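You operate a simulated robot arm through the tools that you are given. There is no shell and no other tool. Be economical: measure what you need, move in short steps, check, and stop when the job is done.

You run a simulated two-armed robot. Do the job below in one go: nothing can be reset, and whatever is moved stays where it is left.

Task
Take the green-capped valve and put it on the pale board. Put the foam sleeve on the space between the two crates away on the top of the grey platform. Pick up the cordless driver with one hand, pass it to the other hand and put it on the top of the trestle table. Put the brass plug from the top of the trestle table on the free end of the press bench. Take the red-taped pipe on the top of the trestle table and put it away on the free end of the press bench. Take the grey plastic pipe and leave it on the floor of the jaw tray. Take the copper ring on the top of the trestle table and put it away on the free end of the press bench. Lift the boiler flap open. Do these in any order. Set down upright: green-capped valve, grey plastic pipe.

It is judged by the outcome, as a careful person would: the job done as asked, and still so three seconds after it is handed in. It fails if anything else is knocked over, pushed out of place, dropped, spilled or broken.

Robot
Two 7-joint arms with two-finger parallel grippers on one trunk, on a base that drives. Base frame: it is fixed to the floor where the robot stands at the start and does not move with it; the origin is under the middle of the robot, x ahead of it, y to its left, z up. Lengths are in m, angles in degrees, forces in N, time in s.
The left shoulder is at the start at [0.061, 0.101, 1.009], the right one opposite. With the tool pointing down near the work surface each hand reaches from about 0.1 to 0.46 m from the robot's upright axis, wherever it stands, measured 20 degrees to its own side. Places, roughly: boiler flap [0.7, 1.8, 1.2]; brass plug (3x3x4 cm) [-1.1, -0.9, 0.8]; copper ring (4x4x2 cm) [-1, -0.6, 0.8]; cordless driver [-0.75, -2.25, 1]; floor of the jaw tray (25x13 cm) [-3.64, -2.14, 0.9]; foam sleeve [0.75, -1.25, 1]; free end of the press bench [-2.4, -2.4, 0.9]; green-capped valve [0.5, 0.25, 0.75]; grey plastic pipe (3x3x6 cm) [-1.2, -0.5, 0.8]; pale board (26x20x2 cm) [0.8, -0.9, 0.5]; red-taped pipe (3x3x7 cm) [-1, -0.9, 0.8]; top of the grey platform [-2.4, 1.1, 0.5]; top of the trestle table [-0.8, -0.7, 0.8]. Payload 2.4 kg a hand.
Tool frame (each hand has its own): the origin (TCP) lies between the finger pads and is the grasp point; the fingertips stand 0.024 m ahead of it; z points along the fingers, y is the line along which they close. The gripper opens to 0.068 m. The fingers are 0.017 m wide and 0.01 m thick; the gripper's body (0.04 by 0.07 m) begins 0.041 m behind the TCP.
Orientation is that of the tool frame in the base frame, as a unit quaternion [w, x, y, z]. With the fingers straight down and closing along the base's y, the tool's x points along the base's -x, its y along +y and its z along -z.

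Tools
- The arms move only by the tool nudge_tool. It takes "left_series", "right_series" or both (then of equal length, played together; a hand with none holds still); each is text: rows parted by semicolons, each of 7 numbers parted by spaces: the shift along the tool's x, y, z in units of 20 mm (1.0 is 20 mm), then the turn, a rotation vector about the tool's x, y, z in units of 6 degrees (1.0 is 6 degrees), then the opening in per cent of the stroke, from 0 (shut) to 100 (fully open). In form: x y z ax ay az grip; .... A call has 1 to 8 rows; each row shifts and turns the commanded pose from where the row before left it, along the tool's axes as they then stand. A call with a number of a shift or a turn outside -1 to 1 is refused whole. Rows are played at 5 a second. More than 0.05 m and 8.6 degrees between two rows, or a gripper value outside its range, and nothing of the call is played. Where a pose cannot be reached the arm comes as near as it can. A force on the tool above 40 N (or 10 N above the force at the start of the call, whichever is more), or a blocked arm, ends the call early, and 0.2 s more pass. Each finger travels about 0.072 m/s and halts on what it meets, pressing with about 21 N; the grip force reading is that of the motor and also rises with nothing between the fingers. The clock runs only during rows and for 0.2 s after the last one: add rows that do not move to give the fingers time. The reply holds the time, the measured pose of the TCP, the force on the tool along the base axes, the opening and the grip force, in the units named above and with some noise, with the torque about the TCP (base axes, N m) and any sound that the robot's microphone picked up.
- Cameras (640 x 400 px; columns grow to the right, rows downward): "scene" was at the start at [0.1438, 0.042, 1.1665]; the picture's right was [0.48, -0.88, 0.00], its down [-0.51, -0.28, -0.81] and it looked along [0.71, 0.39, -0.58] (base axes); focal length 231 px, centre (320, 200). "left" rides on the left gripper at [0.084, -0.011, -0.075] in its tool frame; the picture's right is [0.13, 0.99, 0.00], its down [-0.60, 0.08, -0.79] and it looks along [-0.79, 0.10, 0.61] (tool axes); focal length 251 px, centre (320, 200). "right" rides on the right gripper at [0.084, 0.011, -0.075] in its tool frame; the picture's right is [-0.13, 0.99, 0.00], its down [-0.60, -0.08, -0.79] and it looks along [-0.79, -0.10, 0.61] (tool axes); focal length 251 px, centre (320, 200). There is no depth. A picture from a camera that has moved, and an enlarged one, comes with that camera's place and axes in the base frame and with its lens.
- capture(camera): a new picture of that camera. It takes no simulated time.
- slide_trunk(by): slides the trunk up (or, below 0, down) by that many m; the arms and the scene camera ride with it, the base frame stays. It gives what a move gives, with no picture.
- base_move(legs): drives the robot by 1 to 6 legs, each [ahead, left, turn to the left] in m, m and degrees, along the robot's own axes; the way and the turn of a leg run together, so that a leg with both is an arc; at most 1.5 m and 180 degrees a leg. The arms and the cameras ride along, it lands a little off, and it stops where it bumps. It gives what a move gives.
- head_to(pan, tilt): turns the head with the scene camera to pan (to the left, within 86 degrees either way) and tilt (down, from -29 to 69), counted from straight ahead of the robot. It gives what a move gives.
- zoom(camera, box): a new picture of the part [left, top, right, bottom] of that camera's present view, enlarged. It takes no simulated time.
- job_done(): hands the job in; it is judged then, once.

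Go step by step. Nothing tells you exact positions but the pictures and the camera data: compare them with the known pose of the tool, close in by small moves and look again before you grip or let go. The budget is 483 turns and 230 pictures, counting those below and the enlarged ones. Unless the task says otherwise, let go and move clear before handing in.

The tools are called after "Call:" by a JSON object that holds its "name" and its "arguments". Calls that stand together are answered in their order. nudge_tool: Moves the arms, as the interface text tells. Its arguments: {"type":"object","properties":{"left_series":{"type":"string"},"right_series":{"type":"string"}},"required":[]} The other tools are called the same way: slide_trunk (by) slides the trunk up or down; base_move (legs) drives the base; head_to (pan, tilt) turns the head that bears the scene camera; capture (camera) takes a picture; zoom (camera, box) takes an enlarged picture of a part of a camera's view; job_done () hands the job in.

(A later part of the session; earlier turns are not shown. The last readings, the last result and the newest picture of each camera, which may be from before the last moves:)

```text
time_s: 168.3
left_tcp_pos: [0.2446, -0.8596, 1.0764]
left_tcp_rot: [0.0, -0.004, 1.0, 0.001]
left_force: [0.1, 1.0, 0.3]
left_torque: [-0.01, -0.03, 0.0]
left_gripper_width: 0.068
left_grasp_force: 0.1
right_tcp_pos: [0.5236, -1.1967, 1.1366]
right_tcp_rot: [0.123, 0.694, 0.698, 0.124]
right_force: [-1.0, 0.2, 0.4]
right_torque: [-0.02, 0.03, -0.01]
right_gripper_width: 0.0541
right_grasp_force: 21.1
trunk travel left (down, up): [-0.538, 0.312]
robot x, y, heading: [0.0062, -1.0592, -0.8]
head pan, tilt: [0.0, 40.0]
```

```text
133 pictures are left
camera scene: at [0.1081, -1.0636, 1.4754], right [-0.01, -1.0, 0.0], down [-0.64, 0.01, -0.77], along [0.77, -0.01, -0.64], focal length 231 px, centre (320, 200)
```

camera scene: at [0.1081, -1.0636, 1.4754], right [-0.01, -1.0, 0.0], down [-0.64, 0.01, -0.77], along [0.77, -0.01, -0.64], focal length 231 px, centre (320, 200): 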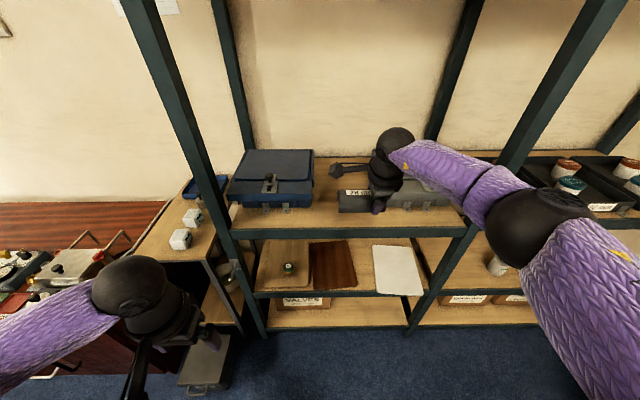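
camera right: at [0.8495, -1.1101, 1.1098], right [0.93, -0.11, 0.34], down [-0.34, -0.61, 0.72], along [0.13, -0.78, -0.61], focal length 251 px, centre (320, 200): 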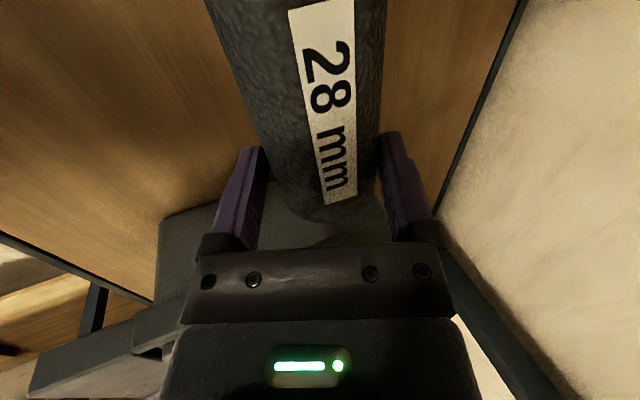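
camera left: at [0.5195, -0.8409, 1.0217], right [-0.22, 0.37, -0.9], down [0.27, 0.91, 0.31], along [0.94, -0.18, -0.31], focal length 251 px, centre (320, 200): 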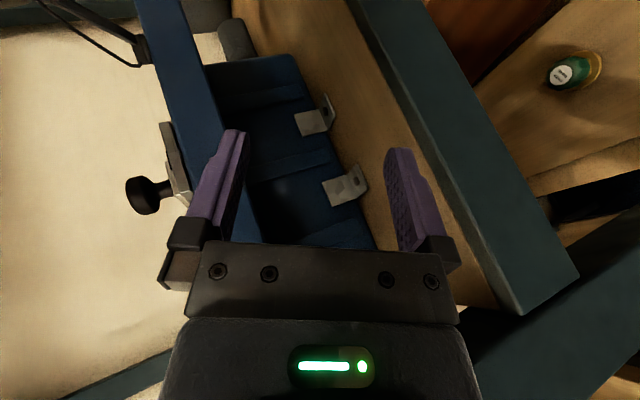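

Retracting the right hand with the sleeve closer to the body, then moving to the open middle of the room and looking at the floor layout.

Call:
{"name": "nudge_tool", "arguments": {"right_series": "0 -0.94 -0.342 0 0 0 0; 0 -0.94 -0.342 0 0 0 0; 0 -0.94 -0.342 0 0 0 0; 0 -0.94 -0.342 0 0 0 0; 0 -0.94 -0.342 0 0 0 0; 0 -0.94 -0.342 0 0 0 0; 0 -0.94 -0.342 0 0 0 0; 0 -0.94 -0.342 0 0 0 0"}}

Call:
{"name": "base_move", "arguments": {"legs": [[0, 1.06, 0]]}}

Call:
{"name": "head_to", "arguments": {"pan": 80, "tilt": 35}}

Call:
{"name": "capture", "arguments": {"camera": "scene"}}

```text
time_s: 170.1
left_tcp_pos: [0.2447, -0.8604, 1.0759]
left_tcp_rot: [-0.001, -0.004, 1.0, 0.0]
left_force: [1.2, 1.0, -0.4]
left_torque: [0.06, 0.02, 0.04]
left_gripper_width: 0.0681
left_grasp_force: 0.1
right_tcp_pos: [0.3636, -1.1972, 1.1373]
right_tcp_rot: [0.122, 0.694, 0.698, 0.125]
right_force: [-0.1, 0.1, -1.0]
right_torque: [0.0, 0.04, 0.02]
right_gripper_width: 0.0542
right_grasp_force: 20.7
trunk travel left (down, up): [-0.538, 0.312]
robot x, y, heading: [0.0033, -1.0626, -1.0]
head pan, tilt: [0.0, 40.0]
```

```text
time_s: 175.6
left_tcp_pos: [0.261, 0.2129, 1.076]
left_tcp_rot: [-0.001, -0.004, 1.0, 0.0]
left_force: [0.0, 0.3, -0.5]
left_torque: [-0.02, 0.0, -0.02]
left_gripper_width: 0.0679
left_grasp_force: 0.0
right_tcp_pos: [0.3796, -0.1244, 1.1368]
right_tcp_rot: [0.123, 0.695, 0.697, 0.125]
right_force: [-0.6, 0.4, 0.1]
right_torque: [0.01, -0.01, -0.01]
right_gripper_width: 0.0539
right_grasp_force: 21.1
trunk travel left (down, up): [-0.538, 0.312]
robot x, y, heading: [0.024, 0.0127, -0.8]
head pan, tilt: [0.0, 40.0]
```

```text
time_s: 177.2
left_tcp_pos: [0.2609, 0.2132, 1.0757]
left_tcp_rot: [0.0, -0.005, 1.0, -0.001]
left_force: [0.0, 0.4, 0.1]
left_torque: [0.03, -0.01, 0.01]
left_gripper_width: 0.0683
left_grasp_force: 0.1
right_tcp_pos: [0.3813, -0.1245, 1.1371]
right_tcp_rot: [0.123, 0.695, 0.698, 0.124]
right_force: [-0.4, 0.4, -0.7]
right_torque: [-0.05, 0.0, 0.01]
right_gripper_width: 0.0536
right_grasp_force: 21.5
trunk travel left (down, up): [-0.538, 0.312]
robot x, y, heading: [0.0229, 0.0082, -0.9]
head pan, tilt: [80.0, 35.0]
```

```text
132 pictures are left
camera scene: at [0.0565, 0.0973, 1.4829], right [0.98, -0.19, 0.0], down [-0.11, -0.56, -0.82], along [0.16, 0.8, -0.57], focal length 231 px, centre (320, 200)
```

scene: 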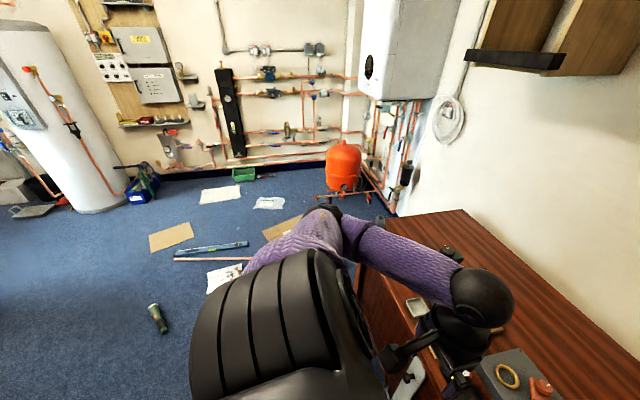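

The floor clutter is all at y≥1, so I'll travel along y≈0.35. Turning around to look at the platform side.

Call:
{"name": "base_move", "arguments": {"legs": [[-0.2, 0.3, 0], [0, 0, 175]]}}

Call:
{"name": "head_to", "arguments": {"pan": 0, "tilt": 25}}

Call:
{"name": "capture", "arguments": {"camera": "scene"}}

```text
time_s: 178.8
left_tcp_pos: [0.1536, 0.3699, 1.0766]
left_tcp_rot: [-0.001, 0.006, 1.0, 0.002]
left_force: [-0.1, -1.5, 0.1]
left_torque: [0.04, 0.0, 0.03]
left_gripper_width: 0.0679
left_grasp_force: 0.1
right_tcp_pos: [0.2657, 0.0291, 1.138]
right_tcp_rot: [0.124, 0.702, 0.69, 0.126]
right_force: [1.0, -0.7, -0.4]
right_torque: [0.01, -0.04, 0.03]
right_gripper_width: 0.0535
right_grasp_force: 21.0
trunk travel left (down, up): [-0.538, 0.312]
robot x, y, heading: [-0.0899, 0.1721, -2.0]
head pan, tilt: [80.0, 35.0]
stopped in leg 1: the robot was blocked; the commanded pose is now the measured one
```

```text
time_s: 180.3
left_tcp_pos: [0.1548, 0.3715, 1.0766]
left_tcp_rot: [0.0, 0.005, 1.0, 0.0]
left_force: [-0.4, -1.2, 0.1]
left_torque: [-0.02, 0.0, 0.0]
left_gripper_width: 0.0682
left_grasp_force: 0.1
right_tcp_pos: [0.2677, 0.0322, 1.1375]
right_tcp_rot: [0.124, 0.701, 0.691, 0.125]
right_force: [-0.8, 0.2, -0.8]
right_torque: [-0.01, 0.01, 0.02]
right_gripper_width: 0.0534
right_grasp_force: 20.5
trunk travel left (down, up): [-0.538, 0.312]
robot x, y, heading: [-0.0871, 0.1754, -2.1]
head pan, tilt: [0.0, 25.0]
```

```text
131 pictures are left
camera scene: at [0.0215, 0.1696, 1.4987], right [-0.03, -1.0, 0.0], down [-0.42, 0.01, -0.91], along [0.91, -0.03, -0.42], focal length 231 px, centre (320, 200)
```

scene: 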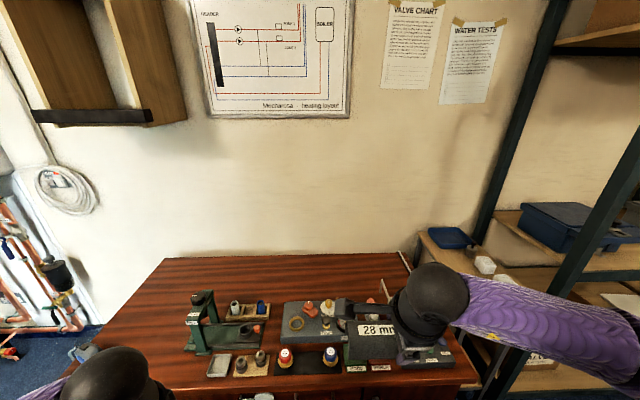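

The base bumped something on my left (a black box on the floor). I'll back off it and look.

Call:
{"name": "base_move", "arguments": {"legs": [[0, -0.12, 0]]}}

Call:
{"name": "head_to", "arguments": {"pan": 86, "tilt": 60}}

Call:
{"name": "capture", "arguments": {"camera": "scene"}}

```text
time_s: 181.6
left_tcp_pos: [0.1503, 0.2502, 1.0763]
left_tcp_rot: [-0.002, 0.007, 1.0, 0.0]
left_force: [1.2, 0.3, -0.3]
left_torque: [0.0, 0.02, 0.0]
left_gripper_width: 0.0679
left_grasp_force: 0.0
right_tcp_pos: [0.2623, -0.09, 1.1372]
right_tcp_rot: [0.123, 0.702, 0.691, 0.125]
right_force: [-0.4, 0.2, 0.0]
right_torque: [0.03, 0.02, 0.03]
right_gripper_width: 0.0533
right_grasp_force: 21.3
trunk travel left (down, up): [-0.538, 0.312]
robot x, y, heading: [-0.0916, 0.0556, -2.3]
head pan, tilt: [0.0, 25.0]
```

```text
time_s: 183.2
left_tcp_pos: [0.151, 0.2508, 1.0764]
left_tcp_rot: [-0.001, 0.007, 1.0, 0.0]
left_force: [0.1, 0.7, 0.8]
left_torque: [0.01, 0.0, 0.01]
left_gripper_width: 0.068
left_grasp_force: 0.1
right_tcp_pos: [0.2635, -0.0879, 1.1365]
right_tcp_rot: [0.124, 0.702, 0.69, 0.125]
right_force: [0.4, -0.1, -0.6]
right_torque: [-0.02, 0.0, -0.04]
right_gripper_width: 0.0535
right_grasp_force: 21.1
trunk travel left (down, up): [-0.538, 0.312]
robot x, y, heading: [-0.0921, 0.0573, -2.1]
head pan, tilt: [85.9, 60.0]
```

```text
130 pictures are left
camera scene: at [-0.0677, 0.1197, 1.4487], right [0.99, -0.11, 0.0], down [-0.09, -0.86, -0.5], along [0.05, 0.5, -0.87], focal length 231 px, centre (320, 200)
```

scene: 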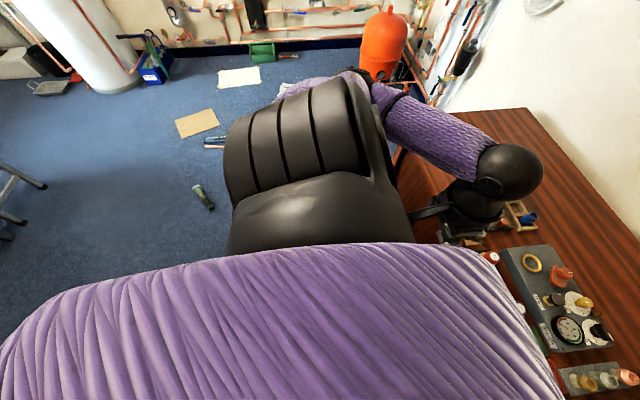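

The box is hidden behind my shoulder. I'll turn left in place to see it directly.

Call:
{"name": "base_move", "arguments": {"legs": [[0.04, -0.05, 0], [0, 0, 92]]}}

Call:
{"name": "head_to", "arguments": {"pan": 0, "tilt": 45}}

Call:
{"name": "capture", "arguments": {"camera": "scene"}}

```text
time_s: 188.1
left_tcp_pos: [-0.2608, 0.2397, 1.0768]
left_tcp_rot: [0.001, 0.716, -0.698, 0.0]
left_force: [0.5, 0.7, 0.0]
left_torque: [-0.01, -0.01, 0.0]
left_gripper_width: 0.0678
left_grasp_force: 0.0
right_tcp_pos: [0.0732, 0.365, 1.1383]
right_tcp_rot: [-0.003, -0.012, 0.985, 0.175]
right_force: [-0.1, -0.2, -0.4]
right_torque: [-0.02, -0.01, 0.0]
right_gripper_width: 0.0532
right_grasp_force: 21.7
trunk travel left (down, up): [-0.538, 0.312]
robot x, y, heading: [-0.0567, 0.0037, 89.9]
head pan, tilt: [85.9, 60.0]
```

```text
time_s: 189.7
left_tcp_pos: [-0.2623, 0.2395, 1.0763]
left_tcp_rot: [0.0, 0.716, -0.698, 0.002]
left_force: [0.9, -0.8, -0.4]
left_torque: [-0.03, 0.01, 0.03]
left_gripper_width: 0.0679
left_grasp_force: 0.1
right_tcp_pos: [0.0738, 0.366, 1.1381]
right_tcp_rot: [-0.004, -0.012, 0.984, 0.176]
right_force: [-0.5, 0.3, -0.8]
right_torque: [-0.03, -0.04, -0.04]
right_gripper_width: 0.0532
right_grasp_force: 20.6
trunk travel left (down, up): [-0.538, 0.312]
robot x, y, heading: [-0.0551, 0.0035, 90.0]
head pan, tilt: [0.0, 45.0]
```

```text
129 pictures are left
camera scene: at [-0.0548, 0.1025, 1.4681], right [1.0, 0.0, 0.0], down [0.0, -0.71, -0.71], along [0.0, 0.71, -0.71], focal length 231 px, centre (320, 200)
```

scene: 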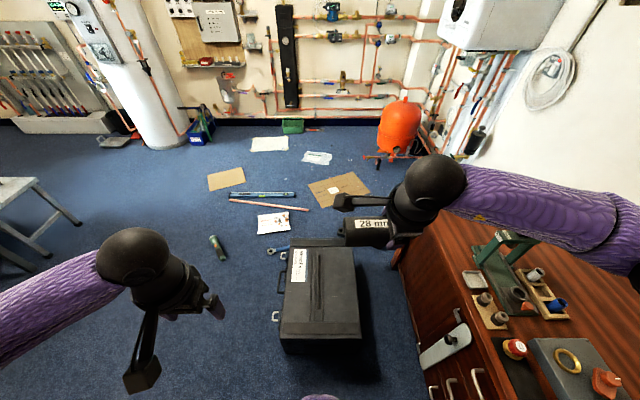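

The box is still square and in place (front at y≈0.42). I'll travel west along y≈0.03 between it and the trestle.

Call:
{"name": "base_move", "arguments": {"legs": [[0, 0, 90], [0.7, -0.03, 0], [0.6, -0.3, 0]]}}

Call:
{"name": "head_to", "arguments": {"pan": -15, "tilt": 35}}

Call:
{"name": "capture", "arguments": {"camera": "scene"}}

```text
time_s: 200.7
left_tcp_pos: [-1.6035, 0.1873, 1.0757]
left_tcp_rot: [0.002, 1.0, -0.01, 0.001]
left_force: [0.2, -0.2, -0.2]
left_torque: [-0.01, 0.05, 0.0]
left_gripper_width: 0.0679
left_grasp_force: 0.0
right_tcp_pos: [-1.7136, 0.5268, 1.1368]
right_tcp_rot: [-0.124, -0.688, 0.704, 0.125]
right_force: [-0.7, -0.2, -0.5]
right_torque: [-0.01, 0.01, 0.03]
right_gripper_width: 0.053
right_grasp_force: 20.7
trunk travel left (down, up): [-0.538, 0.312]
robot x, y, heading: [-1.358, 0.3845, 177.4]
head pan, tilt: [0.0, 45.0]
```

```text
time_s: 201.4
left_tcp_pos: [-1.6034, 0.1865, 1.0755]
left_tcp_rot: [0.0, 1.0, -0.01, 0.001]
left_force: [0.0, 0.0, 0.1]
left_torque: [0.02, 0.02, -0.03]
left_gripper_width: 0.0682
left_grasp_force: 0.0
right_tcp_pos: [-1.7132, 0.5283, 1.1373]
right_tcp_rot: [-0.124, -0.688, 0.704, 0.123]
right_force: [0.4, 0.3, -1.1]
right_torque: [0.02, 0.02, 0.03]
right_gripper_width: 0.0529
right_grasp_force: 20.8
trunk travel left (down, up): [-0.538, 0.312]
robot x, y, heading: [-1.3583, 0.3841, 177.7]
head pan, tilt: [-15.0, 35.0]
```

```text
128 pictures are left
camera scene: at [-1.4582, 0.4097, 1.4829], right [0.3, 0.95, 0.0], down [0.55, -0.17, -0.82], along [-0.78, 0.25, -0.57], focal length 231 px, centre (320, 200)
```

scene: 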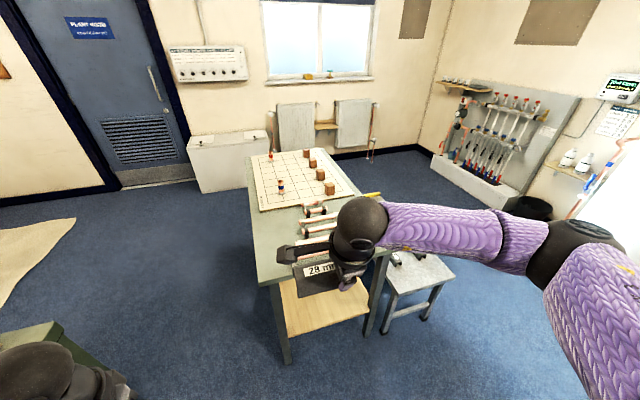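

I see a table ahead and a small grey step/platform at roughly [-2.0, 1.1]. Zooming on it.

Call:
{"name": "zoom", "arguments": {"camera": "scene", "box": [340, 230, 500, 330]}}

```text
4.00 times, centred on (420, 280) of scene
camera zoom: at [-1.4582, 0.4097, 1.4829], right [0.3, 0.95, 0.0], down [0.55, -0.17, -0.82], along [-0.78, 0.25, -0.57], focal length 925 px, centre (-80, -120)
```

zoom: 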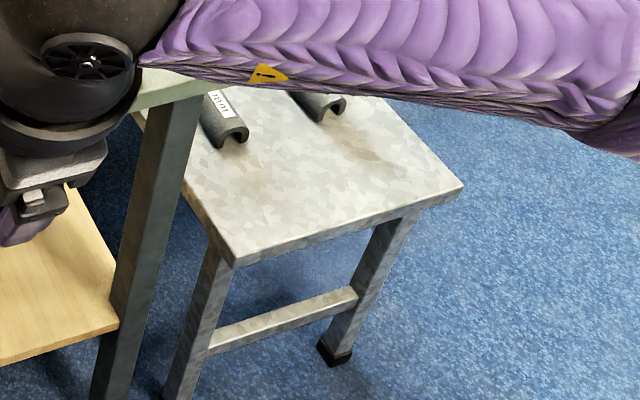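

That is the grey platform: its free east strip is x≈-1.95…-2.09, y≈0.95–1.29, with two other sleeves behind. I'll drive to face it, keeping clear.

Call:
{"name": "base_move", "arguments": {"legs": [[0.08, -0.6, 2.3]]}}

Call:
{"name": "slide_trunk", "arguments": {"by": -0.42}}

Call:
{"name": "head_to", "arguments": {"pan": -5, "tilt": 40}}

Call:
{"name": "capture", "arguments": {"camera": "scene"}}

Call:
{"name": "capture", "arguments": {"camera": "right"}}

```text
time_s: 204.8
left_tcp_pos: [-1.6599, 0.7736, 1.0762]
left_tcp_rot: [0.001, 1.0, 0.01, 0.0]
left_force: [-0.6, -0.6, 1.1]
left_torque: [-0.04, -0.01, 0.0]
left_gripper_width: 0.0681
left_grasp_force: 0.0
right_tcp_pos: [-1.7846, 1.1114, 1.1373]
right_tcp_rot: [0.127, 0.703, -0.689, -0.122]
right_force: [-0.4, 0.2, -0.5]
right_torque: [-0.03, 0.0, -0.01]
right_gripper_width: 0.0527
right_grasp_force: 21.0
trunk travel left (down, up): [-0.538, 0.312]
robot x, y, heading: [-1.4253, 0.9858, 179.6]
head pan, tilt: [-15.0, 35.0]
```

```text
refused: -0.42 is not a number from -0.4 to 0.4
```

```text
time_s: 205.5
left_tcp_pos: [-1.6615, 0.7753, 1.0747]
left_tcp_rot: [-0.001, 1.0, 0.012, 0.001]
left_force: [-0.1, 0.6, -0.1]
left_torque: [0.01, -0.01, -0.04]
left_gripper_width: 0.0681
left_grasp_force: 0.1
right_tcp_pos: [-1.7849, 1.1096, 1.137]
right_tcp_rot: [0.127, 0.702, -0.69, -0.122]
right_force: [0.5, 0.3, -0.3]
right_torque: [0.01, 0.0, -0.05]
right_gripper_width: 0.0526
right_grasp_force: 21.1
trunk travel left (down, up): [-0.538, 0.312]
robot x, y, heading: [-1.4238, 0.9796, 179.9]
head pan, tilt: [-5.0, 40.0]
```

```text
126 pictures are left
camera scene: at [-1.5252, 0.9873, 1.4754], right [0.09, 1.0, 0.0], down [0.64, -0.06, -0.77], along [-0.76, 0.07, -0.64], focal length 231 px, centre (320, 200)
```

scene: 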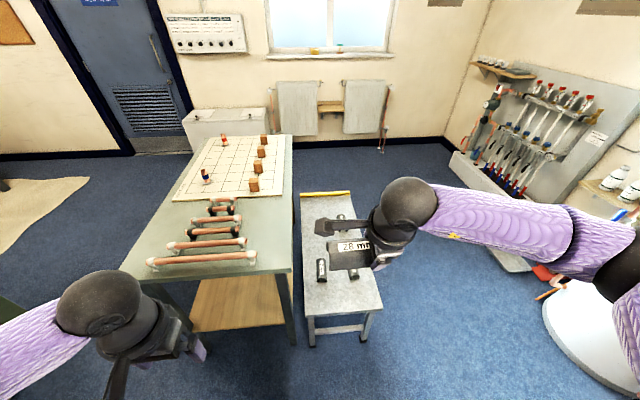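

```text
125 pictures are left
camera right: at [-1.7672, 1.0266, 1.2123], right [-0.93, 0.11, 0.34], down [0.34, 0.61, 0.71], along [-0.13, 0.78, -0.61], focal length 251 px, centre (320, 200)
```

right: 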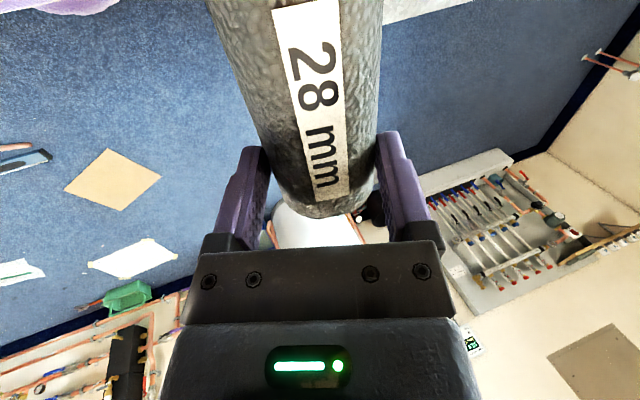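

Target for the sleeve: [-2.015, 1.13] on the platform. Lowering, approaching and extending.

Call:
{"name": "slide_trunk", "arguments": {"by": -0.4}}

Call:
{"name": "base_move", "arguments": {"legs": [[0.08, 0, 0]]}}

Call:
{"name": "nudge_tool", "arguments": {"right_series": "-0.2 0.94 0.342 0 0 0 0; -0.2 0.94 0.342 0 0 0 0; -0.2 0.94 0.342 0 0 0 0; -0.2 0.94 0.342 0 0 0 0; -0.2 0.94 0.342 0 0 0 0; 0 0.94 0.342 0 0 0 0; 0 0.94 0.342 0 0 0 0"}}

Call:
{"name": "capture", "arguments": {"camera": "scene"}}

```text
time_s: 209.4
left_tcp_pos: [-1.6615, 0.7742, 0.6659]
left_tcp_rot: [0.0, 1.0, 0.01, 0.027]
left_force: [-0.2, -0.9, -0.8]
left_torque: [0.0, 0.0, -0.01]
left_gripper_width: 0.0681
left_grasp_force: 0.1
right_tcp_pos: [-1.7845, 1.1107, 0.7376]
right_tcp_rot: [0.126, 0.703, -0.689, -0.121]
right_force: [0.2, -0.5, -1.0]
right_torque: [0.0, 0.0, 0.01]
right_gripper_width: 0.0526
right_grasp_force: 21.0
trunk travel left (down, up): [-0.138, 0.712]
robot x, y, heading: [-1.4252, 0.9808, 179.9]
head pan, tilt: [-5.0, 40.0]
```

```text
time_s: 210.4
left_tcp_pos: [-1.7395, 0.7757, 0.6655]
left_tcp_rot: [-0.001, 1.0, 0.01, 0.026]
left_force: [-0.9, -0.2, 0.2]
left_torque: [-0.05, 0.04, -0.01]
left_gripper_width: 0.0679
left_grasp_force: 0.0
right_tcp_pos: [-1.8651, 1.1107, 0.7376]
right_tcp_rot: [0.127, 0.702, -0.69, -0.122]
right_force: [0.1, -0.3, -1.0]
right_torque: [-0.01, 0.01, 0.04]
right_gripper_width: 0.0524
right_grasp_force: 20.9
trunk travel left (down, up): [-0.138, 0.712]
robot x, y, heading: [-1.5034, 0.9805, 179.9]
head pan, tilt: [-5.0, 40.0]
```

```text
time_s: 212.0
left_tcp_pos: [-1.7409, 0.7748, 0.6657]
left_tcp_rot: [0.001, 1.0, 0.011, 0.027]
left_force: [-0.4, -0.3, 0.5]
left_torque: [-0.03, -0.01, 0.0]
left_gripper_width: 0.0677
left_grasp_force: 0.1
right_tcp_pos: [-2.0052, 1.128, 0.7372]
right_tcp_rot: [0.127, 0.702, -0.69, -0.121]
right_force: [0.0, -0.8, -1.4]
right_torque: [0.01, 0.01, -0.02]
right_gripper_width: 0.0528
right_grasp_force: 20.8
trunk travel left (down, up): [-0.138, 0.712]
robot x, y, heading: [-1.501, 0.9762, 179.7]
head pan, tilt: [-5.0, 40.0]
```

```text
124 pictures are left
camera scene: at [-1.6783, 0.9877, 1.0706], right [0.09, 1.0, 0.0], down [0.64, -0.06, -0.77], along [-0.76, 0.07, -0.64], focal length 231 px, centre (320, 200)
```

scene: 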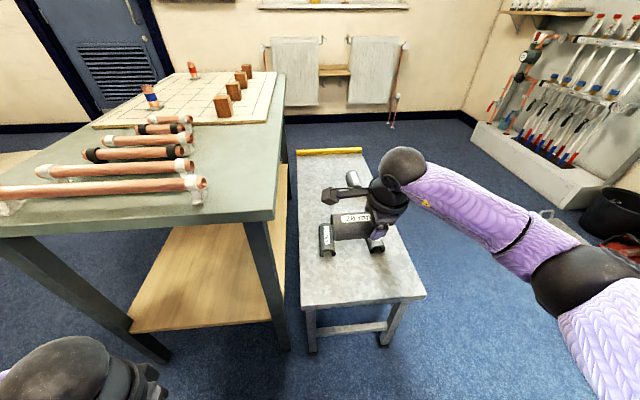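

Call:
{"name": "zoom", "arguments": {"camera": "scene", "box": [280, 190, 440, 290]}}

Call:
{"name": "capture", "arguments": {"camera": "right"}}

```text
4.00 times, centred on (360, 240) of scene
camera zoom: at [-1.6783, 0.9877, 1.0706], right [0.09, 1.0, 0.0], down [0.64, -0.06, -0.77], along [-0.76, 0.07, -0.64], focal length 925 px, centre (160, 40)
```

zoom: 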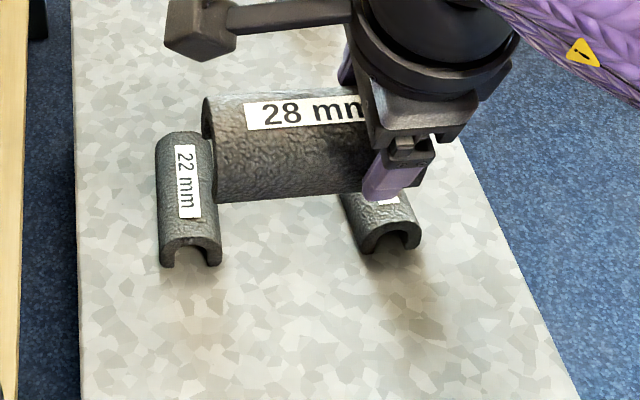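

```text
122 pictures are left
camera right: at [-1.9877, 1.0436, 0.812], right [-0.93, 0.11, 0.34], down [0.34, 0.61, 0.72], along [-0.13, 0.78, -0.61], focal length 251 px, centre (320, 200)
```

right: 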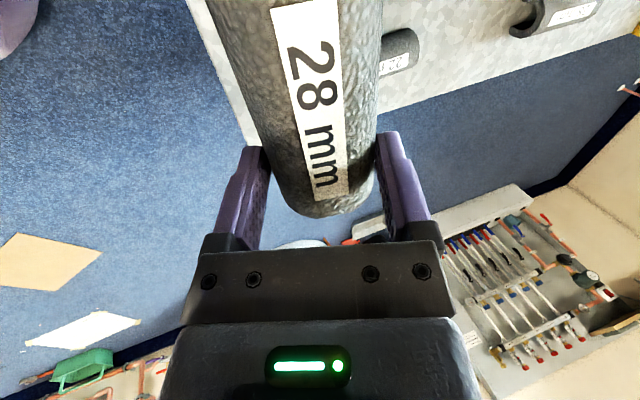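

Clear of the other sleeves by ~5 cm. Descending.

Call:
{"name": "nudge_tool", "arguments": {"right_series": "0 -0.342 0.94 0 0 0 0; 0 -0.342 0.94 0 0 0 0; 0 -0.342 0.94 0 0 0 0; 0 -0.342 0.94 0 0 0 0; 0 -0.342 0.94 0 0 0 0; 0 -0.342 0.94 0 0 0 0; 0 -0.342 0.94 0 0 0 0; 0 -0.342 0.94 0 0 0 0"}}

Call:
{"name": "zoom", "arguments": {"camera": "scene", "box": [280, 190, 440, 290]}}

```text
time_s: 213.8
left_tcp_pos: [-1.7416, 0.7741, 0.6667]
left_tcp_rot: [0.001, 1.0, 0.011, 0.027]
left_force: [0.2, 0.2, 0.0]
left_torque: [0.0, 0.03, -0.01]
left_gripper_width: 0.0682
left_grasp_force: 0.1
right_tcp_pos: [-2.0065, 1.1267, 0.5784]
right_tcp_rot: [0.126, 0.703, -0.689, -0.121]
right_force: [0.9, -0.2, -0.2]
right_torque: [0.0, -0.03, -0.01]
right_gripper_width: 0.0525
right_grasp_force: 20.9
trunk travel left (down, up): [-0.138, 0.712]
robot x, y, heading: [-1.5022, 0.9769, 179.8]
head pan, tilt: [-5.0, 40.0]
```

```text
4.00 times, centred on (360, 240) of scene
camera zoom: at [-1.6783, 0.9877, 1.0706], right [0.09, 1.0, 0.0], down [0.64, -0.06, -0.77], along [-0.76, 0.07, -0.64], focal length 925 px, centre (160, 40)
```

zoom: 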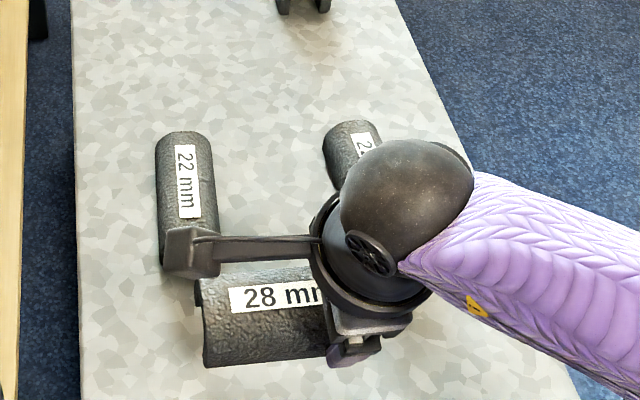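

Call:
{"name": "nudge_tool", "arguments": {"right_series": "0 -0.2 0.56 0 0 0 0; 0 -0.2 0.56 0 0 0 0; 0 -0.1 0.28 0 0 0 0; 0 -0.1 0.28 0 0 0 0; 0 -0.1 0.28 0 0 0 0"}}

```text
time_s: 215.0
left_tcp_pos: [-1.7417, 0.7745, 0.6662]
left_tcp_rot: [0.001, 1.0, 0.011, 0.027]
left_force: [-0.2, 0.1, 0.3]
left_torque: [-0.01, 0.0, 0.0]
left_gripper_width: 0.0682
left_grasp_force: 0.0
right_tcp_pos: [-2.0079, 1.1262, 0.5369]
right_tcp_rot: [0.127, 0.703, -0.69, -0.122]
right_force: [-0.6, 0.2, -0.9]
right_torque: [0.03, 0.0, 0.0]
right_gripper_width: 0.0524
right_grasp_force: 21.3
trunk travel left (down, up): [-0.138, 0.712]
robot x, y, heading: [-1.5063, 0.9788, 179.9]
head pan, tilt: [-5.0, 40.0]
```

Call:
{"name": "nudge_tool", "arguments": {"right_series": "0 -0.1 0.28 0 0 0 0; 0 -0.1 0.28 0 0 0 0; 0 -0.1 0.28 0 0 0 0; 0 -0.1 0.28 0 0 0 0"}}

Call:
{"name": "zoom", "arguments": {"camera": "scene", "box": [280, 230, 440, 330]}}

```text
time_s: 216.0
left_tcp_pos: [-1.7395, 0.7742, 0.6671]
left_tcp_rot: [0.001, 1.0, 0.011, 0.027]
left_force: [-0.2, -0.6, -0.1]
left_torque: [0.0, 0.03, -0.05]
left_gripper_width: 0.0678
left_grasp_force: 0.1
right_tcp_pos: [-2.0067, 1.1282, 0.515]
right_tcp_rot: [0.129, 0.702, -0.69, -0.122]
right_force: [-4.4, 2.1, 32.0]
right_torque: [-0.21, -0.57, -0.1]
right_gripper_width: 0.0557
right_grasp_force: 20.6
trunk travel left (down, up): [-0.138, 0.712]
robot x, y, heading: [-1.5028, 0.9773, 179.8]
head pan, tilt: [-5.0, 40.0]
```

```text
4.00 times, centred on (360, 280) of scene
camera zoom: at [-1.6764, 0.9873, 1.0714], right [0.09, 1.0, 0.0], down [0.64, -0.06, -0.77], along [-0.76, 0.07, -0.64], focal length 925 px, centre (160, -120)
```

zoom: 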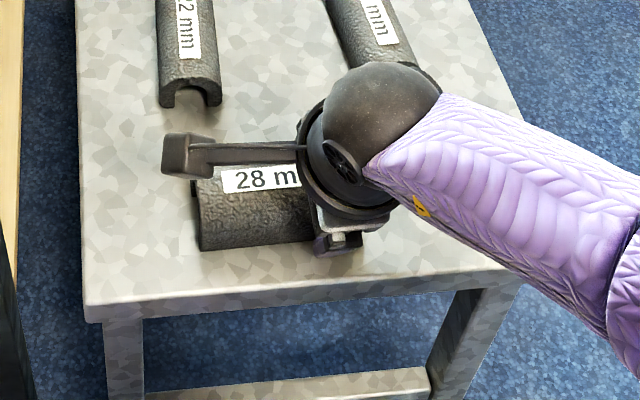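

Contact made. Releasing the sleeve and withdrawing along the tool axis.

Call:
{"name": "nudge_tool", "arguments": {"right_series": "0 0 -0.1 0 0 0 0; 0 0 0 0 0 0 60; 0 0 0 0 0 0 100; 0 0 0 0 0 0 100; 0 0 0 0 0 0 100"}}

Call:
{"name": "nudge_tool", "arguments": {"right_series": "0 0 -1 0 0 0 100; 0 0 -1 0 0 0 100; 0 0 -1 0 0 0 100; 0 0 -1 0 0 0 100; 0 0 -1 0 0 0 100; 0 0 -1 0 0 0 100"}}

Call:
{"name": "zoom", "arguments": {"camera": "scene", "box": [240, 170, 480, 320]}}

```text
time_s: 217.2
left_tcp_pos: [-1.7419, 0.773, 0.6656]
left_tcp_rot: [0.0, 1.0, 0.012, 0.027]
left_force: [1.1, 0.2, -0.3]
left_torque: [0.02, 0.01, -0.02]
left_gripper_width: 0.0682
left_grasp_force: 0.0
right_tcp_pos: [-2.0061, 1.1264, 0.5161]
right_tcp_rot: [0.127, 0.702, -0.69, -0.122]
right_force: [-19.4, -4.9, 23.3]
right_torque: [-0.16, 0.07, -0.11]
right_gripper_width: 0.0566
right_grasp_force: 0.0
trunk travel left (down, up): [-0.138, 0.712]
robot x, y, heading: [-1.5029, 0.9808, 179.8]
head pan, tilt: [-5.0, 40.0]
```

```text
time_s: 218.6
left_tcp_pos: [-1.741, 0.7739, 0.6657]
left_tcp_rot: [0.001, 1.0, 0.011, 0.027]
left_force: [0.4, 0.0, 0.4]
left_torque: [-0.01, 0.02, -0.02]
left_gripper_width: 0.0679
left_grasp_force: 0.0
right_tcp_pos: [-1.965, 1.1302, 0.6259]
right_tcp_rot: [0.126, 0.703, -0.69, -0.122]
right_force: [0.0, 0.1, -0.1]
right_torque: [-0.02, -0.04, -0.02]
right_gripper_width: 0.0682
right_grasp_force: 0.1
trunk travel left (down, up): [-0.138, 0.712]
robot x, y, heading: [-1.5048, 0.982, 180.0]
head pan, tilt: [-5.0, 40.0]
```

```text
2.67 times, centred on (360, 245) of scene
camera zoom: at [-1.6784, 0.9877, 1.0706], right [0.09, 1.0, 0.0], down [0.64, -0.06, -0.77], along [-0.76, 0.07, -0.64], focal length 617 px, centre (213, 80)
```

zoom: 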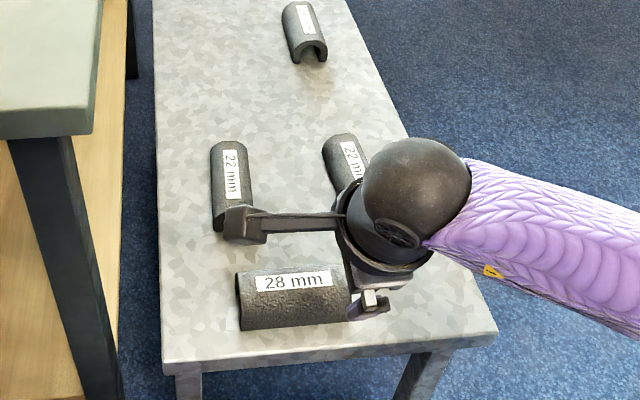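

The sleeve rests on the platform. Retreating and confirming.

Call:
{"name": "base_move", "arguments": {"legs": [[-0.2, 0, 0]]}}

Call:
{"name": "slide_trunk", "arguments": {"by": 0.3}}

Call:
{"name": "head_to", "arguments": {"pan": -5, "tilt": 38}}

Call:
{"name": "zoom", "arguments": {"camera": "scene", "box": [220, 100, 460, 250]}}

```text
time_s: 220.2
left_tcp_pos: [-1.545, 0.7739, 0.6653]
left_tcp_rot: [0.0, 1.0, 0.01, 0.028]
left_force: [0.0, -0.1, -1.1]
left_torque: [-0.03, 0.01, 0.01]
left_gripper_width: 0.0679
left_grasp_force: 0.1
right_tcp_pos: [-1.7697, 1.1284, 0.6261]
right_tcp_rot: [0.126, 0.703, -0.69, -0.121]
right_force: [-0.5, 0.6, 0.1]
right_torque: [0.02, -0.02, -0.01]
right_gripper_width: 0.068
right_grasp_force: 0.1
trunk travel left (down, up): [-0.138, 0.712]
robot x, y, heading: [-1.3076, 0.9781, 180.1]
head pan, tilt: [-5.0, 40.0]
```

```text
time_s: 223.2
left_tcp_pos: [-1.545, 0.7742, 0.9657]
left_tcp_rot: [0.001, 1.0, 0.011, 0.027]
left_force: [-0.1, 0.2, -0.9]
left_torque: [0.0, -0.02, -0.02]
left_gripper_width: 0.0678
left_grasp_force: 0.1
right_tcp_pos: [-1.7688, 1.1287, 0.9271]
right_tcp_rot: [0.127, 0.702, -0.69, -0.122]
right_force: [0.6, 1.1, -0.9]
right_torque: [0.0, 0.03, -0.01]
right_gripper_width: 0.0678
right_grasp_force: 0.0
trunk travel left (down, up): [-0.438, 0.412]
robot x, y, heading: [-1.3088, 0.982, 180.1]
head pan, tilt: [-5.0, 40.0]
```

```text
time_s: 223.8
left_tcp_pos: [-1.5432, 0.7731, 0.9664]
left_tcp_rot: [0.001, 1.0, 0.011, 0.028]
left_force: [-0.1, 0.6, -0.4]
left_torque: [-0.02, 0.01, 0.01]
left_gripper_width: 0.0682
left_grasp_force: 0.1
right_tcp_pos: [-1.7694, 1.1275, 0.9262]
right_tcp_rot: [0.126, 0.703, -0.689, -0.122]
right_force: [0.6, -0.5, -1.2]
right_torque: [0.01, 0.0, -0.01]
right_gripper_width: 0.068
right_grasp_force: 0.2
trunk travel left (down, up): [-0.438, 0.412]
robot x, y, heading: [-1.3071, 0.9812, 179.9]
head pan, tilt: [-5.0, 38.0]
```

```text
2.67 times, centred on (340, 175) of scene
camera zoom: at [-1.4196, 0.9871, 1.3779], right [0.09, 1.0, 0.0], down [0.61, -0.06, -0.79], along [-0.78, 0.07, -0.62], focal length 617 px, centre (267, 267)
```

zoom: 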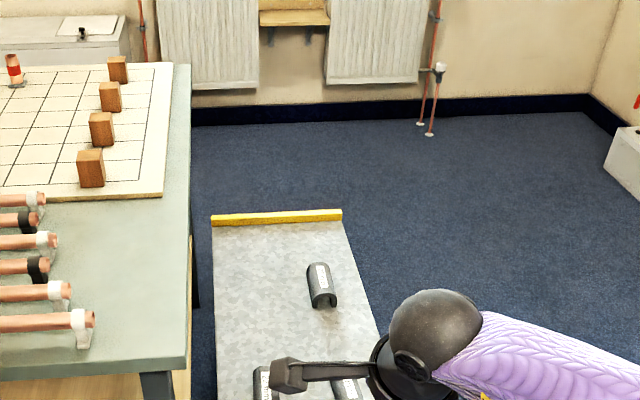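

Now turn to face the boiler side of the room.

Call:
{"name": "base_move", "arguments": {"legs": [[0, 0, -160]]}}

Call:
{"name": "head_to", "arguments": {"pan": 0, "tilt": 12}}

Call:
{"name": "capture", "arguments": {"camera": "scene"}}

```text
time_s: 230.9
left_tcp_pos: [-1.1396, 1.2438, 0.9674]
left_tcp_rot: [-0.027, -0.156, 0.987, -0.003]
left_force: [-0.6, -0.1, -0.4]
left_torque: [0.02, -0.02, -0.02]
left_gripper_width: 0.068
left_grasp_force: 0.1
right_tcp_pos: [-0.8239, 0.97, 0.9264]
right_tcp_rot: [0.102, 0.58, 0.796, 0.143]
right_force: [0.4, -0.2, -0.5]
right_torque: [0.02, -0.01, 0.01]
right_gripper_width: 0.0683
right_grasp_force: 0.0
trunk travel left (down, up): [-0.438, 0.412]
robot x, y, heading: [-1.3078, 0.976, 16.7]
head pan, tilt: [-5.0, 38.0]
```

```text
time_s: 231.8
left_tcp_pos: [-1.1395, 1.2447, 0.9668]
left_tcp_rot: [-0.026, -0.157, 0.987, -0.004]
left_force: [0.0, -0.6, -0.2]
left_torque: [0.03, -0.01, -0.01]
left_gripper_width: 0.068
left_grasp_force: 0.0
right_tcp_pos: [-0.8243, 0.9696, 0.9258]
right_tcp_rot: [0.101, 0.58, 0.796, 0.143]
right_force: [-0.1, 0.1, 0.7]
right_torque: [0.02, 0.01, 0.0]
right_gripper_width: 0.068
right_grasp_force: 0.0
trunk travel left (down, up): [-0.438, 0.412]
robot x, y, heading: [-1.3069, 0.9797, 16.8]
head pan, tilt: [0.0, 12.0]
```

```text
117 pictures are left
camera scene: at [-1.1919, 1.0136, 1.4193], right [0.28, -0.96, 0.0], down [-0.2, -0.06, -0.98], along [0.94, 0.28, -0.21], focal length 231 px, centre (320, 200)
```

scene: 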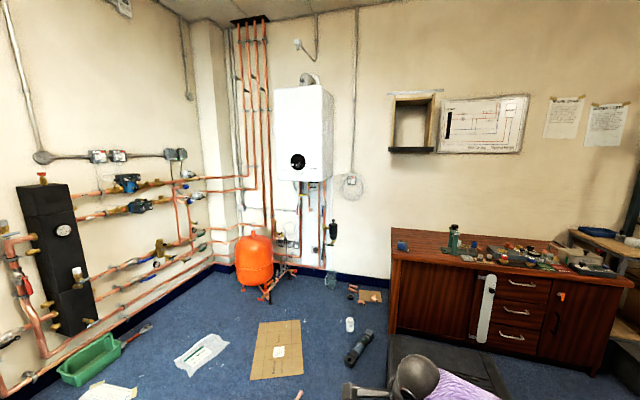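

Call:
{"name": "zoom", "arguments": {"camera": "scene", "box": [240, 70, 400, 170]}}

Call:
{"name": "zoom", "arguments": {"camera": "scene", "box": [240, 150, 400, 250]}}

```text
4.00 times, centred on (320, 120) of scene
camera zoom: at [-1.1919, 1.0136, 1.4193], right [0.28, -0.96, 0.0], down [-0.2, -0.06, -0.98], along [0.94, 0.28, -0.21], focal length 925 px, centre (320, 520)
```

zoom: 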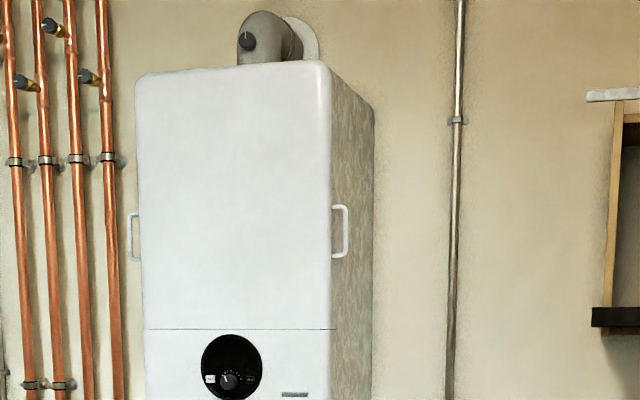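

```text
4.00 times, centred on (320, 200) of scene
camera zoom: at [-1.1919, 1.0136, 1.4193], right [0.28, -0.96, 0.0], down [-0.2, -0.06, -0.98], along [0.94, 0.28, -0.21], focal length 925 px, centre (320, 200)
```

zoom: 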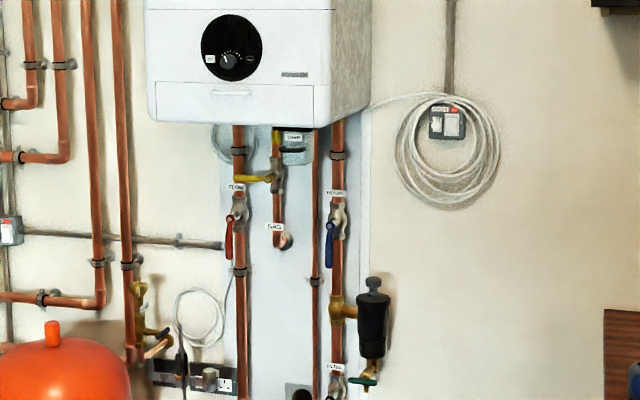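

The flap is the bottom strip of the white boiler (face x≈0.7, y≈1.6–1.97, z≈1.155–1.25). There's clutter on the floor, so I'll take the northern route around it (y≈2.18).

Call:
{"name": "base_move", "arguments": {"legs": [[0, 0, -16.8], [0, 1.18, 0], [0.75, 0.02, 0]]}}

Call:
{"name": "head_to", "arguments": {"pan": -15, "tilt": 30}}

Call:
{"name": "capture", "arguments": {"camera": "scene"}}

```text
time_s: 242.6
left_tcp_pos: [-0.2976, 2.3851, 0.9667]
left_tcp_rot: [-0.028, -0.001, 1.0, 0.001]
left_force: [0.8, 0.6, -0.7]
left_torque: [0.03, 0.02, -0.02]
left_gripper_width: 0.0679
left_grasp_force: 0.0
right_tcp_pos: [-0.0795, 2.0265, 0.9271]
right_tcp_rot: [0.123, 0.697, 0.696, 0.126]
right_force: [1.1, 0.4, -0.6]
right_torque: [0.0, 0.02, 0.01]
right_gripper_width: 0.0681
right_grasp_force: 0.0
trunk travel left (down, up): [-0.438, 0.412]
robot x, y, heading: [-0.5399, 2.1844, -1.3]
head pan, tilt: [0.0, 12.0]
```

```text
time_s: 243.4
left_tcp_pos: [-0.2974, 2.3839, 0.9663]
left_tcp_rot: [-0.028, -0.002, 1.0, 0.001]
left_force: [-0.5, -0.5, 0.1]
left_torque: [-0.01, -0.02, 0.0]
left_gripper_width: 0.0679
left_grasp_force: 0.1
right_tcp_pos: [-0.0803, 2.0265, 0.9272]
right_tcp_rot: [0.123, 0.696, 0.696, 0.125]
right_force: [-0.5, 0.0, -0.1]
right_torque: [-0.01, 0.02, -0.01]
right_gripper_width: 0.0684
right_grasp_force: 0.0
trunk travel left (down, up): [-0.438, 0.412]
robot x, y, heading: [-0.5332, 2.1823, -1.3]
head pan, tilt: [-15.0, 30.0]
```

```text
114 pictures are left
camera scene: at [-0.4232, 2.1572, 1.3904], right [-0.28, -0.96, 0.0], down [-0.48, 0.14, -0.87], along [0.83, -0.24, -0.5], focal length 231 px, centre (320, 200)
```

scene: 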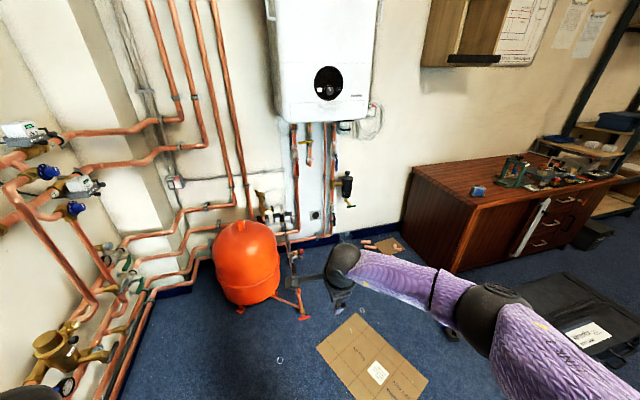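

I can see the orange vessel near [0.65, 2.3]; I'll come to about [-0.12, 1.93] and turn the right hand to point forwards.

Call:
{"name": "base_move", "arguments": {"legs": [[0.4, -0.25, 1.3]]}}

Call:
{"name": "nudge_tool", "arguments": {"right_series": "0 0 -0.5 -0.97 0 0 100; 0 0 -0.5 -0.97 0 0 100; 0 0 -0.5 -0.97 0 0 100; 0 0 -0.5 -0.97 0 0 100; 0 0 -0.5 -0.97 0 0 100; 0 0 -0.5 -0.97 0 0 100; 0 0.5 0 -0.97 0 0 100; 0 0.5 0 -0.97 0 0 100"}}

Call:
{"name": "nudge_tool", "arguments": {"right_series": "0 1 0 -0.97 0 0 100; 0 1 0 -0.97 0 0 100; 0 1 0 -0.97 0 0 100; 0 1 0 -0.97 0 0 100; 0 1 0 0 0 0 100; 0 1 0 0 0 0 100"}}

Call:
{"name": "head_to", "arguments": {"pan": -10, "tilt": 15}}

Call:
{"name": "capture", "arguments": {"camera": "scene"}}

```text
time_s: 246.1
left_tcp_pos: [0.0874, 2.1371, 0.9665]
left_tcp_rot: [-0.028, -0.012, 1.0, 0.001]
left_force: [-0.6, -0.8, -0.4]
left_torque: [0.0, -0.01, 0.02]
left_gripper_width: 0.0678
left_grasp_force: 0.0
right_tcp_pos: [0.3139, 1.7835, 0.9259]
right_tcp_rot: [0.121, 0.689, 0.703, 0.127]
right_force: [0.4, -1.5, 0.0]
right_torque: [-0.02, -0.02, 0.0]
right_gripper_width: 0.0681
right_grasp_force: 0.0
trunk travel left (down, up): [-0.438, 0.412]
robot x, y, heading: [-0.1496, 1.9316, -0.2]
head pan, tilt: [-15.0, 30.0]
```

```text
time_s: 247.9
left_tcp_pos: [0.088, 2.1374, 0.9654]
left_tcp_rot: [-0.027, -0.012, 1.0, 0.001]
left_force: [0.0, 0.0, -0.8]
left_torque: [-0.01, 0.0, 0.02]
left_gripper_width: 0.0681
left_grasp_force: 0.0
right_tcp_pos: [0.3014, 1.7678, 0.9871]
right_tcp_rot: [0.298, 0.622, 0.647, 0.326]
right_force: [0.2, -0.1, 0.1]
right_torque: [0.0, -0.03, -0.02]
right_gripper_width: 0.0681
right_grasp_force: 0.0
right hand out of reach, approached as far as the arm can: row 5, 6, 7, 8
trunk travel left (down, up): [-0.438, 0.412]
robot x, y, heading: [-0.1474, 1.9291, -0.4]
head pan, tilt: [-15.0, 30.0]
```

```text
time_s: 249.3
left_tcp_pos: [0.0873, 2.1376, 0.9658]
left_tcp_rot: [-0.027, -0.011, 1.0, 0.0]
left_force: [0.2, -0.2, -0.1]
left_torque: [0.01, 0.03, 0.01]
left_gripper_width: 0.0679
left_grasp_force: 0.1
right_tcp_pos: [0.3303, 1.7761, 1.0472]
right_tcp_rot: [0.34, 0.554, 0.63, 0.425]
right_force: [0.1, 0.6, 0.3]
right_torque: [-0.05, 0.01, 0.0]
right_gripper_width: 0.0682
right_grasp_force: 0.1
right hand out of reach, approached as far as the arm can: row 1, 2, 3, 4, 5
trunk travel left (down, up): [-0.438, 0.412]
robot x, y, heading: [-0.1442, 1.9326, -0.1]
head pan, tilt: [-15.0, 30.0]
```

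```text
time_s: 250.1
left_tcp_pos: [0.0881, 2.1373, 0.9659]
left_tcp_rot: [-0.027, -0.012, 1.0, 0.001]
left_force: [-0.2, -0.5, -0.1]
left_torque: [-0.02, 0.04, 0.03]
left_gripper_width: 0.0679
left_grasp_force: 0.1
right_tcp_pos: [0.3303, 1.7757, 1.0468]
right_tcp_rot: [0.339, 0.553, 0.63, 0.427]
right_force: [-0.5, 0.5, 1.3]
right_torque: [0.0, -0.01, 0.02]
right_gripper_width: 0.068
right_grasp_force: 0.0
trunk travel left (down, up): [-0.438, 0.412]
robot x, y, heading: [-0.1522, 1.9311, -0.2]
head pan, tilt: [-10.0, 15.0]
```

```text
113 pictures are left
camera scene: at [-0.0286, 1.9156, 1.4144], right [-0.18, -0.98, 0.0], down [-0.26, 0.05, -0.97], along [0.95, -0.17, -0.26], focal length 231 px, centre (320, 200)
```

scene: 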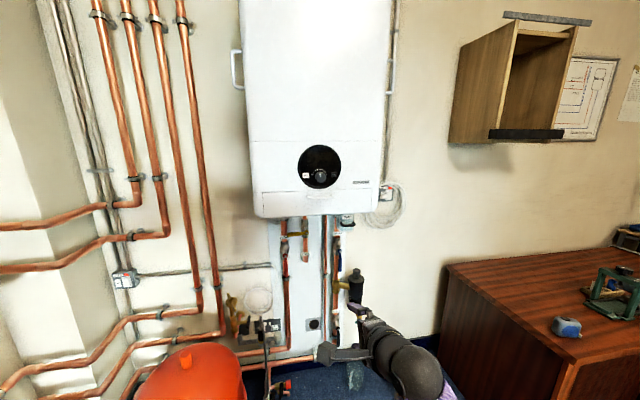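

Call:
{"name": "zoom", "arguments": {"camera": "scene", "box": [240, 130, 400, 230]}}

```text
4.00 times, centred on (320, 180) of scene
camera zoom: at [-0.0286, 1.9156, 1.4144], right [-0.18, -0.98, 0.0], down [-0.26, 0.05, -0.97], along [0.95, -0.17, -0.26], focal length 925 px, centre (320, 280)
```

zoom: 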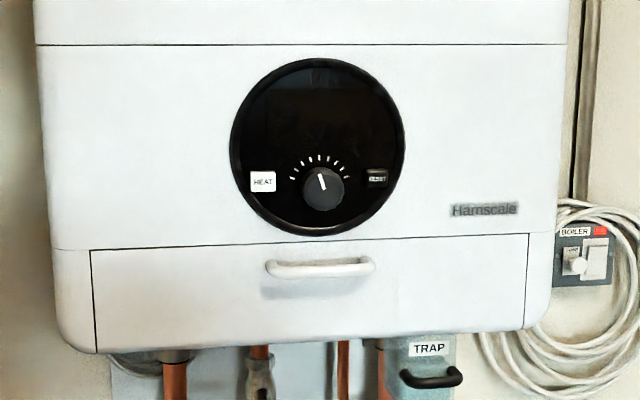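

The flap has a bar handle at about [0.713, 1.783, 1.223]. I'll raise the trunk, level the right hand to point straight ahead (closing vertically), and line up with the handle.

Call:
{"name": "slide_trunk", "arguments": {"by": 0.12}}

Call:
{"name": "nudge_tool", "arguments": {"right_series": "0 0 0 -0.8 -0.31 -0.02 100; 0 0 0 -0.8 -0.31 -0.02 100; 0 0 0 -0.8 -0.31 -0.02 100; 0 0 0 -0.8 -0.31 -0.02 100; 0 0 0 -0.8 -0.31 -0.02 100; 0 0.5 0 0 0 0 100; 0 0.5 0 0 0 0 100"}}

Call:
{"name": "capture", "arguments": {"camera": "scene"}}

Call:
{"name": "capture", "arguments": {"camera": "right"}}

```text
time_s: 251.6
left_tcp_pos: [0.0869, 2.1383, 1.0859]
left_tcp_rot: [-0.027, -0.012, 1.0, 0.001]
left_force: [0.3, -0.2, -0.3]
left_torque: [0.01, 0.01, -0.02]
left_gripper_width: 0.068
left_grasp_force: 0.0
right_tcp_pos: [0.3297, 1.7749, 1.1651]
right_tcp_rot: [0.34, 0.553, 0.63, 0.426]
right_force: [-0.4, 0.0, 0.6]
right_torque: [-0.02, 0.02, -0.01]
right_gripper_width: 0.0679
right_grasp_force: 0.0
trunk travel left (down, up): [-0.558, 0.292]
robot x, y, heading: [-0.1453, 1.9325, -0.1]
head pan, tilt: [-10.0, 15.0]
```

```text
time_s: 253.2
left_tcp_pos: [0.0887, 2.1378, 1.0858]
left_tcp_rot: [-0.027, -0.012, 1.0, 0.001]
left_force: [-0.4, -0.1, -0.3]
left_torque: [0.0, -0.02, 0.03]
left_gripper_width: 0.068
left_grasp_force: 0.1
right_tcp_pos: [0.3381, 1.7747, 1.185]
right_tcp_rot: [0.34, 0.553, 0.63, 0.426]
right_force: [0.1, 0.1, -0.2]
right_torque: [0.0, -0.01, -0.04]
right_gripper_width: 0.0679
right_grasp_force: 0.1
right hand out of reach, approached as far as the arm can: row 1, 2, 3, 4, 5
trunk travel left (down, up): [-0.558, 0.292]
robot x, y, heading: [-0.1479, 1.9305, -0.2]
head pan, tilt: [-10.0, 15.0]
```

```text
111 pictures are left
camera scene: at [-0.0391, 1.9156, 1.535], right [-0.18, -0.98, 0.0], down [-0.26, 0.05, -0.97], along [0.95, -0.17, -0.26], focal length 231 px, centre (320, 200)
```

scene: 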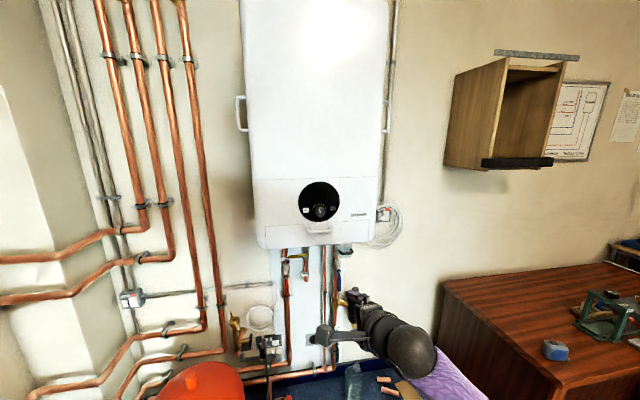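

```text
110 pictures are left
camera right: at [0.2622, 1.8458, 1.2286], right [0.42, -0.1, 0.9], down [-0.65, -0.72, 0.22], along [0.63, -0.68, -0.38], focal length 251 px, centre (320, 200)
```

right: 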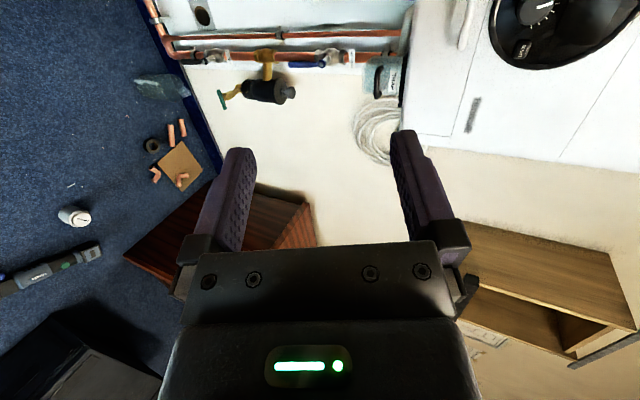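

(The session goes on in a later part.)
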